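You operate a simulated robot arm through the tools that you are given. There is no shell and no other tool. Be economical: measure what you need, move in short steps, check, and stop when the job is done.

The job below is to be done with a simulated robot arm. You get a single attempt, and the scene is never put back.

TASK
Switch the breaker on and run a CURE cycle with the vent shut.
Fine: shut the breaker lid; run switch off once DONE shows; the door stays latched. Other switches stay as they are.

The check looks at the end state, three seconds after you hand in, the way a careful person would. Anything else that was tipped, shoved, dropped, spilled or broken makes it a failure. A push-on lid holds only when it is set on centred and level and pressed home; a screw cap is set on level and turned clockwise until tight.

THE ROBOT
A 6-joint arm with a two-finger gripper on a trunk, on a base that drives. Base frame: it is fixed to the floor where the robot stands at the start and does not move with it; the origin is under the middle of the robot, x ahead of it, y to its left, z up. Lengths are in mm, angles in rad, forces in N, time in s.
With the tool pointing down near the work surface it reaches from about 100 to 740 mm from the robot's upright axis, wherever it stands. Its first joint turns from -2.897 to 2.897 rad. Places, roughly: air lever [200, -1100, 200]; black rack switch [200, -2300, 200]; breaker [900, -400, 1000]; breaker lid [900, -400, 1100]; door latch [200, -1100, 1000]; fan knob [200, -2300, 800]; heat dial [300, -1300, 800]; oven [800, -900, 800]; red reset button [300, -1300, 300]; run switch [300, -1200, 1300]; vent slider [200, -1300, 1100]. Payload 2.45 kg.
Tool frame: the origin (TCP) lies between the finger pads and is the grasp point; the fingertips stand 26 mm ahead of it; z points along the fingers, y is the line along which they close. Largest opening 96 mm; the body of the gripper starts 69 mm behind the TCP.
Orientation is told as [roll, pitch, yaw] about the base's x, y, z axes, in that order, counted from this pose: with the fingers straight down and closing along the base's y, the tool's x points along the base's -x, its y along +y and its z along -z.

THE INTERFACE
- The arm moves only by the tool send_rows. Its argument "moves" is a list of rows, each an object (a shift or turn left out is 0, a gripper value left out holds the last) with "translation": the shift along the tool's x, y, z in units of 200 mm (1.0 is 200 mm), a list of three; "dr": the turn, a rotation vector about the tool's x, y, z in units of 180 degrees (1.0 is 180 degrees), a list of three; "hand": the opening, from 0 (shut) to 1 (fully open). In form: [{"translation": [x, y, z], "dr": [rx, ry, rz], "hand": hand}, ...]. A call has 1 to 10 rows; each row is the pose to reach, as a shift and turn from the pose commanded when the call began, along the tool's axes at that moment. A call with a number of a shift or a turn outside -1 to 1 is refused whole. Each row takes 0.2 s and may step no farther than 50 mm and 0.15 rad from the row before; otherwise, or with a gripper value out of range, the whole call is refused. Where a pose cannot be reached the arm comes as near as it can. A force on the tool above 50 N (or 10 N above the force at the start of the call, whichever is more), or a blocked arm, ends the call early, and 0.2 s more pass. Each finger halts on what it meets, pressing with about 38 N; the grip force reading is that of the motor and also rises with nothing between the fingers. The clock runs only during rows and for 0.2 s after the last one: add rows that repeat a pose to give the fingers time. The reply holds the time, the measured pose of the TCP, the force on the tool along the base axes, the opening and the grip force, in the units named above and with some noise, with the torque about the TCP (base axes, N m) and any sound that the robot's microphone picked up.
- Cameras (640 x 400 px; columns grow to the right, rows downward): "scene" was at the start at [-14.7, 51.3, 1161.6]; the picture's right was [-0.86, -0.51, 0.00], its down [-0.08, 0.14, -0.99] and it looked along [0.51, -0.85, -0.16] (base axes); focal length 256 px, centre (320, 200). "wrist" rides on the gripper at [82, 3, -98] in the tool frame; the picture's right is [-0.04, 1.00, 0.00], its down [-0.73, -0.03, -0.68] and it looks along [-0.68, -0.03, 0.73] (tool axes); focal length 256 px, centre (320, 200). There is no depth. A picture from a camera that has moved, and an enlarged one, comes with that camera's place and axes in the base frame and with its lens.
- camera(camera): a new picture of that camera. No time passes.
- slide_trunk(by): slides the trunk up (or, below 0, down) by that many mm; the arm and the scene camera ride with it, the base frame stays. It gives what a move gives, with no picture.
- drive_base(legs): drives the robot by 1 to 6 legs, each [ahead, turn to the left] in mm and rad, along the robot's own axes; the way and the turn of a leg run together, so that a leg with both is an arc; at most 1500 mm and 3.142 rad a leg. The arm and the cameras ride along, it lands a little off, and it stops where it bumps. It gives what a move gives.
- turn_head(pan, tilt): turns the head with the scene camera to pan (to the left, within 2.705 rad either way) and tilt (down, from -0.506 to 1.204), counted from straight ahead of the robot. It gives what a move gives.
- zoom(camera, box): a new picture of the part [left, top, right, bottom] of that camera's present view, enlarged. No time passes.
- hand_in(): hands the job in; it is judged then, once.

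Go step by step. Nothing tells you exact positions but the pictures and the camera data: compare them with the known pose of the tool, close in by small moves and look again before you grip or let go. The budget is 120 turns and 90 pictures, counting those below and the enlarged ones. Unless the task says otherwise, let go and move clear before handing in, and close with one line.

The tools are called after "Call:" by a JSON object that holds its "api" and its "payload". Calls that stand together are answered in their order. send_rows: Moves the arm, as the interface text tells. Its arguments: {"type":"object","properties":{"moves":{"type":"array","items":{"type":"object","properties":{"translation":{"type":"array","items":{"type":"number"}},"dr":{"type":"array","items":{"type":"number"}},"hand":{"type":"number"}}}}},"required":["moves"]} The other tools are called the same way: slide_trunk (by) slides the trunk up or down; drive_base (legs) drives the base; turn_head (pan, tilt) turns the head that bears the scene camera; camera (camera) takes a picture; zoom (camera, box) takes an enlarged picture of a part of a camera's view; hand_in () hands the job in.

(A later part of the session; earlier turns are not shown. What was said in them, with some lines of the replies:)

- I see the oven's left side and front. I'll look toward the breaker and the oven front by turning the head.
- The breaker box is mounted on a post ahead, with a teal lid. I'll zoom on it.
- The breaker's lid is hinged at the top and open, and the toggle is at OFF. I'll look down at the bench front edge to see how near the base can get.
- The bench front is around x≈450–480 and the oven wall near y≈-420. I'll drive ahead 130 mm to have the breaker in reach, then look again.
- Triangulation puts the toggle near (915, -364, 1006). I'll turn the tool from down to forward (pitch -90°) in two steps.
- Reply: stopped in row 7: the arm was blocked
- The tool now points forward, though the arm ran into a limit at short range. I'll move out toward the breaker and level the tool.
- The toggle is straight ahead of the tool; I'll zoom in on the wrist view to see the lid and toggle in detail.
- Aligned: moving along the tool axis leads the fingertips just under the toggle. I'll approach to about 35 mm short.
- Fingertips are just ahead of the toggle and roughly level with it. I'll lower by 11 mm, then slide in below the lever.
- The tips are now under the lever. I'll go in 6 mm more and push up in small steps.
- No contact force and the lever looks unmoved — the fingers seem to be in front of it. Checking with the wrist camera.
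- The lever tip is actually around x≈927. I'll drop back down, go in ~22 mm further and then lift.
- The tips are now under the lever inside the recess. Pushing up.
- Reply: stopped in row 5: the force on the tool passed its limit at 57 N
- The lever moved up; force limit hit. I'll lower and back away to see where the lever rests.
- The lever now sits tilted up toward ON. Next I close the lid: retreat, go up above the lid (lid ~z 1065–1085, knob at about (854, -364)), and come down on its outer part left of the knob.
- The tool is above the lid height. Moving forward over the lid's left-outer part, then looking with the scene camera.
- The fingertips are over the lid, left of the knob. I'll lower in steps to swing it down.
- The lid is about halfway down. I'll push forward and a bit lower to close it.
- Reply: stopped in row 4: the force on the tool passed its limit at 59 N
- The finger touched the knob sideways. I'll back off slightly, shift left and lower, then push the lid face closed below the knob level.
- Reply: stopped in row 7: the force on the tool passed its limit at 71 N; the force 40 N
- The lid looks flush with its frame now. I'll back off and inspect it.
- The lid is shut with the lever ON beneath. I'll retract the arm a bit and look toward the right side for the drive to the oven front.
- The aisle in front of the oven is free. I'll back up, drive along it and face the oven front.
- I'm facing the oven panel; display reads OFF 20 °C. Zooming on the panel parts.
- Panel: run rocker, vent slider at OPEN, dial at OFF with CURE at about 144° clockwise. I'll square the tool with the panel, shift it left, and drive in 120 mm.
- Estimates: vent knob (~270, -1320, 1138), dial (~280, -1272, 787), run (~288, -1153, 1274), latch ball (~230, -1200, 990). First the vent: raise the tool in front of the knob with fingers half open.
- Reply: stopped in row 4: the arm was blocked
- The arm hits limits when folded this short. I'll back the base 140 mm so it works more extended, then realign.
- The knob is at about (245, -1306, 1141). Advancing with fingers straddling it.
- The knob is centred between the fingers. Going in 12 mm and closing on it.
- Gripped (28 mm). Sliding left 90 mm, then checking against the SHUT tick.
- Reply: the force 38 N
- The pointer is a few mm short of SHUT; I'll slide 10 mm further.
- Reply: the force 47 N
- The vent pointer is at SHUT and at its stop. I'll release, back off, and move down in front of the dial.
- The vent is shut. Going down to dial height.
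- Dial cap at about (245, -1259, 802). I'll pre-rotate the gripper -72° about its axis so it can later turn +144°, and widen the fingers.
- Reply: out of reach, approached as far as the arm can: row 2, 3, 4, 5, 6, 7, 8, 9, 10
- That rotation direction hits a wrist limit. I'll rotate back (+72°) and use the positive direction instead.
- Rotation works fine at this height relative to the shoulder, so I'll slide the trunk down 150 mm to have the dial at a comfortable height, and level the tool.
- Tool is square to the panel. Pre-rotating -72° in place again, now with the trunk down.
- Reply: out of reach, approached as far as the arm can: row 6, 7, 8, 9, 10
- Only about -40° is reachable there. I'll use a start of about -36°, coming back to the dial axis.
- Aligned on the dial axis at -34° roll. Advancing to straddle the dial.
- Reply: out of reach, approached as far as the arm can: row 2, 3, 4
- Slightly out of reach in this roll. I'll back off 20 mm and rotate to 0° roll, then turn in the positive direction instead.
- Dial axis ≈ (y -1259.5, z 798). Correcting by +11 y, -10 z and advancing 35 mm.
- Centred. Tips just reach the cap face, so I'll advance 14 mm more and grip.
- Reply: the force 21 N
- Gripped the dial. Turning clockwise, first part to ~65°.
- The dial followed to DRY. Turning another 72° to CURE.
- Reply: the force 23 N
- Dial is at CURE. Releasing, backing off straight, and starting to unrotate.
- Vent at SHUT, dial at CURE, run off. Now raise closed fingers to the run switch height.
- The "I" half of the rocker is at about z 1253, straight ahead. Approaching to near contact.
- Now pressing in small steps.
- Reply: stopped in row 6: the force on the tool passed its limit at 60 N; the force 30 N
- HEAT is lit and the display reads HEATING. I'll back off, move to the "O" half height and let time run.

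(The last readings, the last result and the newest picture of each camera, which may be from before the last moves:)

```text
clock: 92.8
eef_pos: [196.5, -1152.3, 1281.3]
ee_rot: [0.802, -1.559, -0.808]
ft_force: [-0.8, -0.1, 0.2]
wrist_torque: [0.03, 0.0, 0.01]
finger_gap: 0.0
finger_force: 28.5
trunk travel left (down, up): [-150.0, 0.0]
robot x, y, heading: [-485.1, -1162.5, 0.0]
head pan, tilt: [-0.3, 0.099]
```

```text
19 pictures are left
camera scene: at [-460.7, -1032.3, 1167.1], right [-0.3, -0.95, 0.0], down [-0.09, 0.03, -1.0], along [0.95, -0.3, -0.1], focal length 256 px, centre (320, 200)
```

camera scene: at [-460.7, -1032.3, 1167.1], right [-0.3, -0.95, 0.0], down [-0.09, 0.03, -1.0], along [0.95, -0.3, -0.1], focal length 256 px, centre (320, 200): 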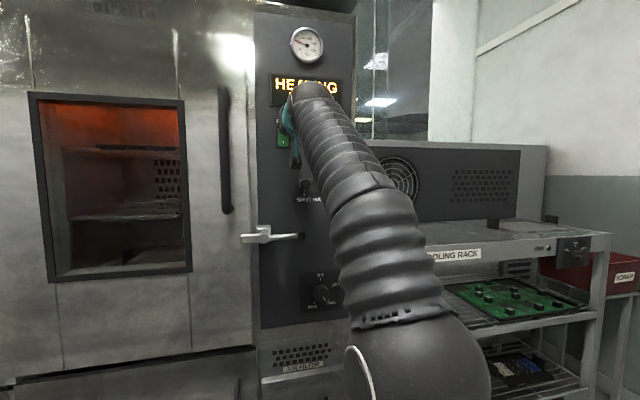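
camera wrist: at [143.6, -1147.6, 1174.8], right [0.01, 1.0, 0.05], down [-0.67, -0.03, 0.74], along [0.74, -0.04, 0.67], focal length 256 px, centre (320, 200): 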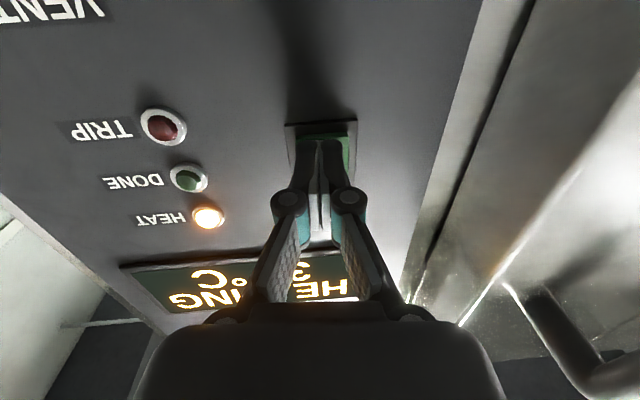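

Heating is in progress. I'll let time pass with repeated rows and check the wrist view.

Call:
{"api": "send_rows", "payload": {"moves": [{}, {}, {}, {}, {}, {}, {}, {}, {}, {"hand": 0}]}}

Call:
{"api": "send_rows", "payload": {"moves": [{}, {}, {}, {}, {}, {}, {}, {}, {}, {"hand": 0}]}}

Call:
{"api": "send_rows", "payload": {"moves": [{}, {}, {}, {}, {}, {}, {}, {}, {}, {"hand": 0}]}}

Call:
{"api": "camera", "payload": {"camera": "wrist"}}

```text
clock: 95.0
eef_pos: [196.4, -1152.1, 1280.4]
ee_rot: [0.797, -1.56, -0.807]
ft_force: [-0.1, 0.3, -0.6]
wrist_torque: [0.0, -0.03, 0.01]
finger_gap: 0.0
finger_force: 28.3
trunk travel left (down, up): [-150.0, 0.0]
robot x, y, heading: [-488.2, -1159.3, -0.004]
head pan, tilt: [-0.3, 0.099]
```

```text
clock: 97.2
eef_pos: [196.3, -1152.5, 1280.9]
ee_rot: [0.798, -1.557, -0.807]
ft_force: [-0.6, 0.2, 0.0]
wrist_torque: [-0.03, 0.0, 0.02]
finger_gap: 0.3
finger_force: 28.1
trunk travel left (down, up): [-150.0, 0.0]
robot x, y, heading: [-488.8, -1162.6, -0.001]
head pan, tilt: [-0.3, 0.099]
```

```text
clock: 99.4
eef_pos: [197.2, -1152.4, 1280.3]
ee_rot: [0.797, -1.559, -0.805]
ft_force: [-0.1, 0.4, 0.1]
wrist_torque: [-0.02, -0.04, 0.0]
finger_gap: 0.0
finger_force: 28.8
trunk travel left (down, up): [-150.0, 0.0]
robot x, y, heading: [-487.2, -1163.8, -0.004]
head pan, tilt: [-0.3, 0.099]
```

```text
18 pictures are left
camera wrist: at [96.8, -1147.5, 1199.7], right [0.01, 1.0, 0.05], down [-0.67, -0.03, 0.74], along [0.74, -0.04, 0.67], focal length 256 px, centre (320, 200)
```

wrist: 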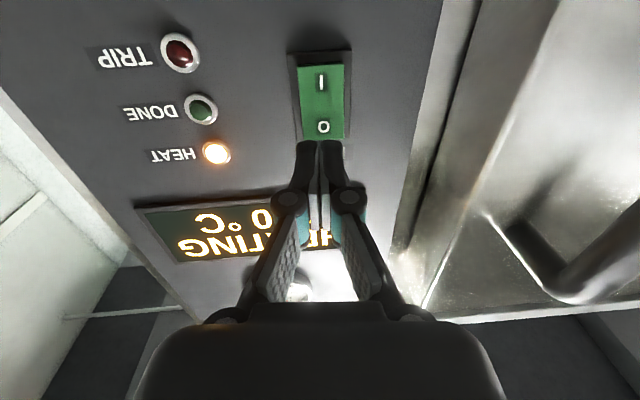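

Still heating; waiting longer.

Call:
{"api": "send_rows", "payload": {"moves": [{}, {}, {}, {}, {}, {}, {}, {}, {}, {"hand": 0}]}}

Call:
{"api": "send_rows", "payload": {"moves": [{}, {}, {}, {}, {}, {}, {}, {}, {}, {"hand": 0}]}}

Call:
{"api": "send_rows", "payload": {"moves": [{}, {}, {}, {}, {}, {}, {}, {}, {}, {"hand": 0}]}}

Call:
{"api": "send_rows", "payload": {"moves": [{}, {}, {}, {}, {}, {}, {}, {}, {}, {"hand": 0}]}}

Call:
{"api": "camera", "payload": {"camera": "wrist"}}

```text
clock: 101.6
eef_pos: [197.1, -1152.9, 1281.7]
ee_rot: [0.798, -1.558, -0.807]
ft_force: [-0.1, 0.1, -0.3]
wrist_torque: [0.04, -0.01, -0.03]
finger_gap: 0.0
finger_force: 28.5
trunk travel left (down, up): [-150.0, 0.0]
robot x, y, heading: [-488.6, -1162.8, -0.003]
head pan, tilt: [-0.3, 0.099]
```

```text
clock: 103.8
eef_pos: [196.1, -1151.5, 1281.0]
ee_rot: [0.799, -1.559, -0.806]
ft_force: [-0.7, -0.6, -0.5]
wrist_torque: [-0.03, -0.01, 0.0]
finger_gap: 0.0
finger_force: 28.4
trunk travel left (down, up): [-150.0, 0.0]
robot x, y, heading: [-488.5, -1160.1, 0.001]
head pan, tilt: [-0.3, 0.099]
```

```text
clock: 106.0
eef_pos: [197.9, -1151.4, 1281.0]
ee_rot: [0.798, -1.558, -0.807]
ft_force: [-0.3, -1.1, 0.1]
wrist_torque: [-0.01, 0.0, 0.0]
finger_gap: 0.0
finger_force: 28.6
trunk travel left (down, up): [-150.0, 0.0]
robot x, y, heading: [-489.0, -1162.3, 0.0]
head pan, tilt: [-0.3, 0.099]
```

```text
clock: 108.2
eef_pos: [197.2, -1151.8, 1280.0]
ee_rot: [0.797, -1.559, -0.806]
ft_force: [-0.6, -0.4, 0.0]
wrist_torque: [-0.01, 0.01, -0.01]
finger_gap: 0.1
finger_force: 28.6
trunk travel left (down, up): [-150.0, 0.0]
robot x, y, heading: [-486.5, -1163.3, -0.0]
head pan, tilt: [-0.3, 0.099]
```

```text
17 pictures are left
camera wrist: at [96.8, -1147.5, 1199.7], right [0.01, 1.0, 0.05], down [-0.67, -0.03, 0.74], along [0.74, -0.04, 0.67], focal length 256 px, centre (320, 200)
```

wrist: 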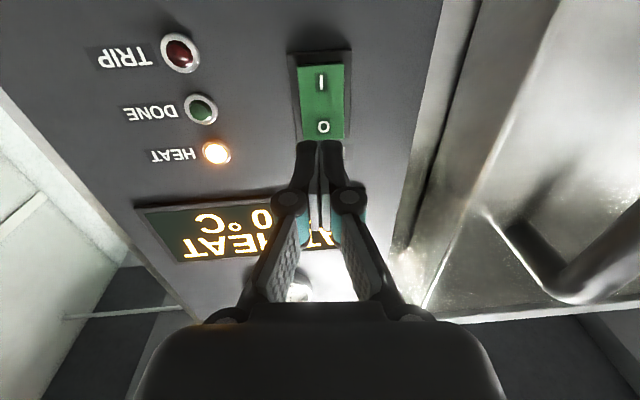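

Display now says AT HEAT; the cycle is proceeding. Waiting more.

Call:
{"api": "send_rows", "payload": {"moves": [{}, {}, {}, {}, {}, {}, {}, {}, {}, {"hand": 0}]}}

Call:
{"api": "send_rows", "payload": {"moves": [{}, {}, {}, {}, {}, {}, {}, {}, {}, {"hand": 0}]}}

Call:
{"api": "send_rows", "payload": {"moves": [{}, {}, {}, {}, {}, {}, {}, {}, {}, {"hand": 0}]}}

Call:
{"api": "camera", "payload": {"camera": "wrist"}}

```text
clock: 110.4
eef_pos: [197.7, -1151.8, 1280.3]
ee_rot: [0.796, -1.558, -0.804]
ft_force: [0.7, -0.4, -0.7]
wrist_torque: [0.02, 0.02, 0.03]
finger_gap: 0.1
finger_force: 29.2
trunk travel left (down, up): [-150.0, 0.0]
robot x, y, heading: [-491.4, -1157.0, -0.001]
head pan, tilt: [-0.3, 0.099]
```

```text
clock: 112.6
eef_pos: [196.9, -1153.3, 1279.8]
ee_rot: [0.798, -1.559, -0.807]
ft_force: [-0.4, 0.0, 0.3]
wrist_torque: [-0.03, 0.0, -0.02]
finger_gap: 0.1
finger_force: 28.1
trunk travel left (down, up): [-150.0, 0.0]
robot x, y, heading: [-490.3, -1163.3, 0.004]
head pan, tilt: [-0.3, 0.099]
```

```text
clock: 114.8
eef_pos: [196.4, -1151.5, 1280.4]
ee_rot: [0.797, -1.559, -0.808]
ft_force: [-0.3, -0.2, 0.3]
wrist_torque: [0.05, 0.0, -0.01]
finger_gap: 0.0
finger_force: 28.6
trunk travel left (down, up): [-150.0, 0.0]
robot x, y, heading: [-490.9, -1157.6, 0.001]
head pan, tilt: [-0.3, 0.099]
```

```text
16 pictures are left
camera wrist: at [96.8, -1147.5, 1199.7], right [0.01, 1.0, 0.05], down [-0.67, -0.03, 0.74], along [0.74, -0.04, 0.67], focal length 256 px, centre (320, 200)
```

wrist: 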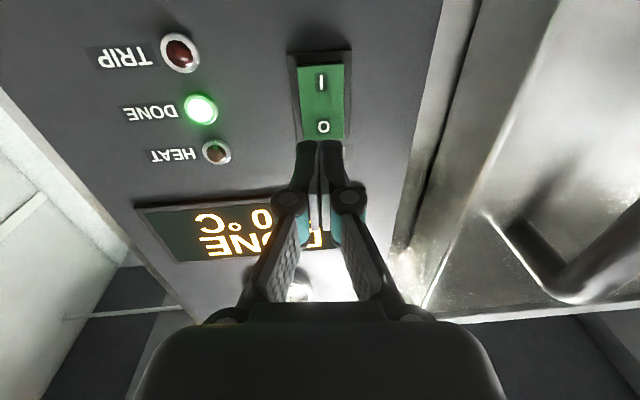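

DONE is lit. Pressing the "O" half to switch run off, at z≈1282.

Call:
{"api": "send_rows", "payload": {"moves": [{"translation": [-0.01, 0, 0.12]}, {"translation": [-0.01, 0, 0.17]}, {"translation": [-0.01, 0, 0.2]}, {"translation": [-0.01, 0, 0.22]}, {"translation": [-0.01, 0, 0.24]}, {"translation": [-0.01, 0, 0.26]}, {"translation": [-0.01, 0, 0.28]}]}}

Call:
{"api": "camera", "payload": {"camera": "wrist"}}

```text
clock: 116.4
eef_pos: [243.6, -1152.4, 1276.7]
ee_rot: [0.86, -1.557, -0.869]
ft_force: [-11.5, 0.4, -3.3]
wrist_torque: [0.06, 0.16, -0.07]
finger_gap: 0.0
finger_force: 28.6
out of reach, approached as far as the arm can: row 4, 5, 6, 7
trunk travel left (down, up): [-150.0, 0.0]
robot x, y, heading: [-490.8, -1161.2, 0.001]
head pan, tilt: [-0.3, 0.099]
```

```text
15 pictures are left
camera wrist: at [143.3, -1147.8, 1196.4], right [0.01, 1.0, 0.05], down [-0.67, -0.03, 0.74], along [0.74, -0.04, 0.67], focal length 256 px, centre (320, 200)
```

wrist: 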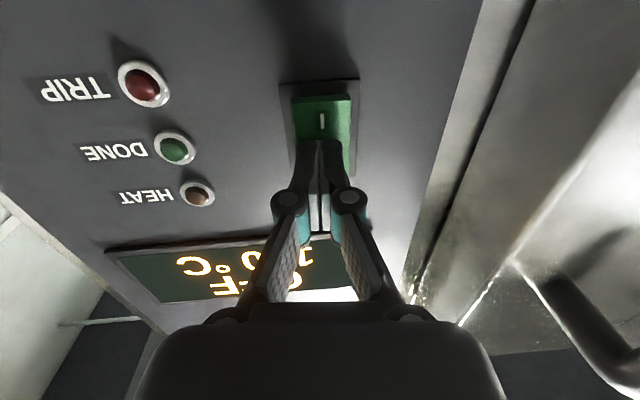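

Run is off and the display reads OFF. Backing away and checking the panel and breaker.

Call:
{"api": "send_rows", "payload": {"moves": [{"translation": [0, 0, -0.2]}, {"translation": [0, 0, -0.4]}, {"translation": [0, 0, -0.55]}, {"translation": [0.2, -0.1, -0.55]}, {"translation": [0.4, -0.2, -0.55]}, {"translation": [0.6, -0.3, -0.55]}, {"translation": [0.8, -0.4, -0.55]}]}}

Call:
{"api": "turn_head", "payload": {"pan": -0.2, "tilt": 0.1}}

Call:
{"api": "camera", "payload": {"camera": "scene"}}

Call:
{"api": "zoom", "payload": {"camera": "scene", "box": [230, 70, 390, 320]}}

```text
clock: 118.0
eef_pos: [132.6, -1232.0, 1116.0]
ee_rot: [0.754, -1.558, -0.762]
ft_force: [-0.6, 0.0, -0.1]
wrist_torque: [-0.01, 0.06, -0.01]
finger_gap: 0.1
finger_force: 28.8
trunk travel left (down, up): [-150.0, 0.0]
robot x, y, heading: [-487.9, -1158.7, -0.0]
head pan, tilt: [-0.3, 0.099]
```

```text
clock: 118.7
eef_pos: [133.1, -1231.3, 1117.1]
ee_rot: [0.785, -1.559, -0.796]
ft_force: [0.5, -0.5, -0.4]
wrist_torque: [-0.01, 0.05, -0.03]
finger_gap: 0.0
finger_force: 27.8
trunk travel left (down, up): [-150.0, 0.0]
robot x, y, heading: [-487.5, -1159.4, -0.004]
head pan, tilt: [-0.201, 0.099]
```

```text
14 pictures are left
camera scene: at [-458.5, -1023.5, 1167.1], right [-0.2, -0.98, 0.0], down [-0.1, 0.02, -1.0], along [0.97, -0.2, -0.1], focal length 256 px, centre (320, 200)
```

scene: 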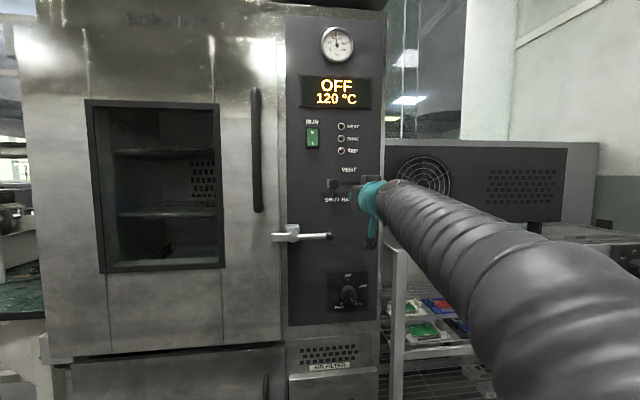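

```text
1.60 times, centred on (310, 195) of scene
camera zoom: at [-458.5, -1023.5, 1167.1], right [-0.2, -0.98, 0.0], down [-0.1, 0.02, -1.0], along [0.97, -0.2, -0.1], focal length 409 px, centre (336, 208)
```

zoom: 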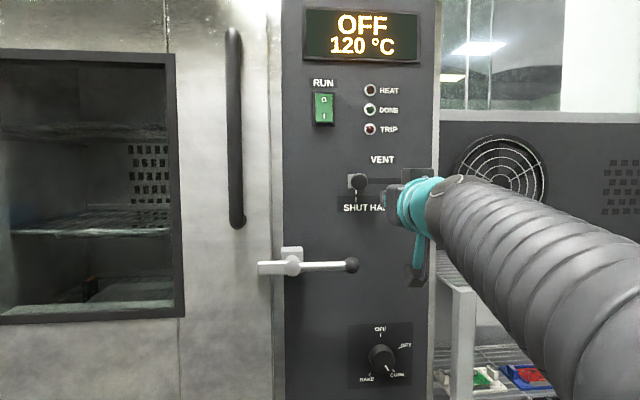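

The oven shows OFF at 120 °C after DONE, with the vent at SHUT, the dial at CURE, the run switch off and the door latched. The breaker is ON with its lid shut, and the arm is clear, so I'm handing in.

Call:
{"api": "hand_in", "payload": {}}

```text
The job is handed in.
```

The breaker is on with its lid shut, and the CURE cycle ran with the vent shut until DONE showed. The run switch is now off, the door is still latched, and the heat dial is still on CURE.
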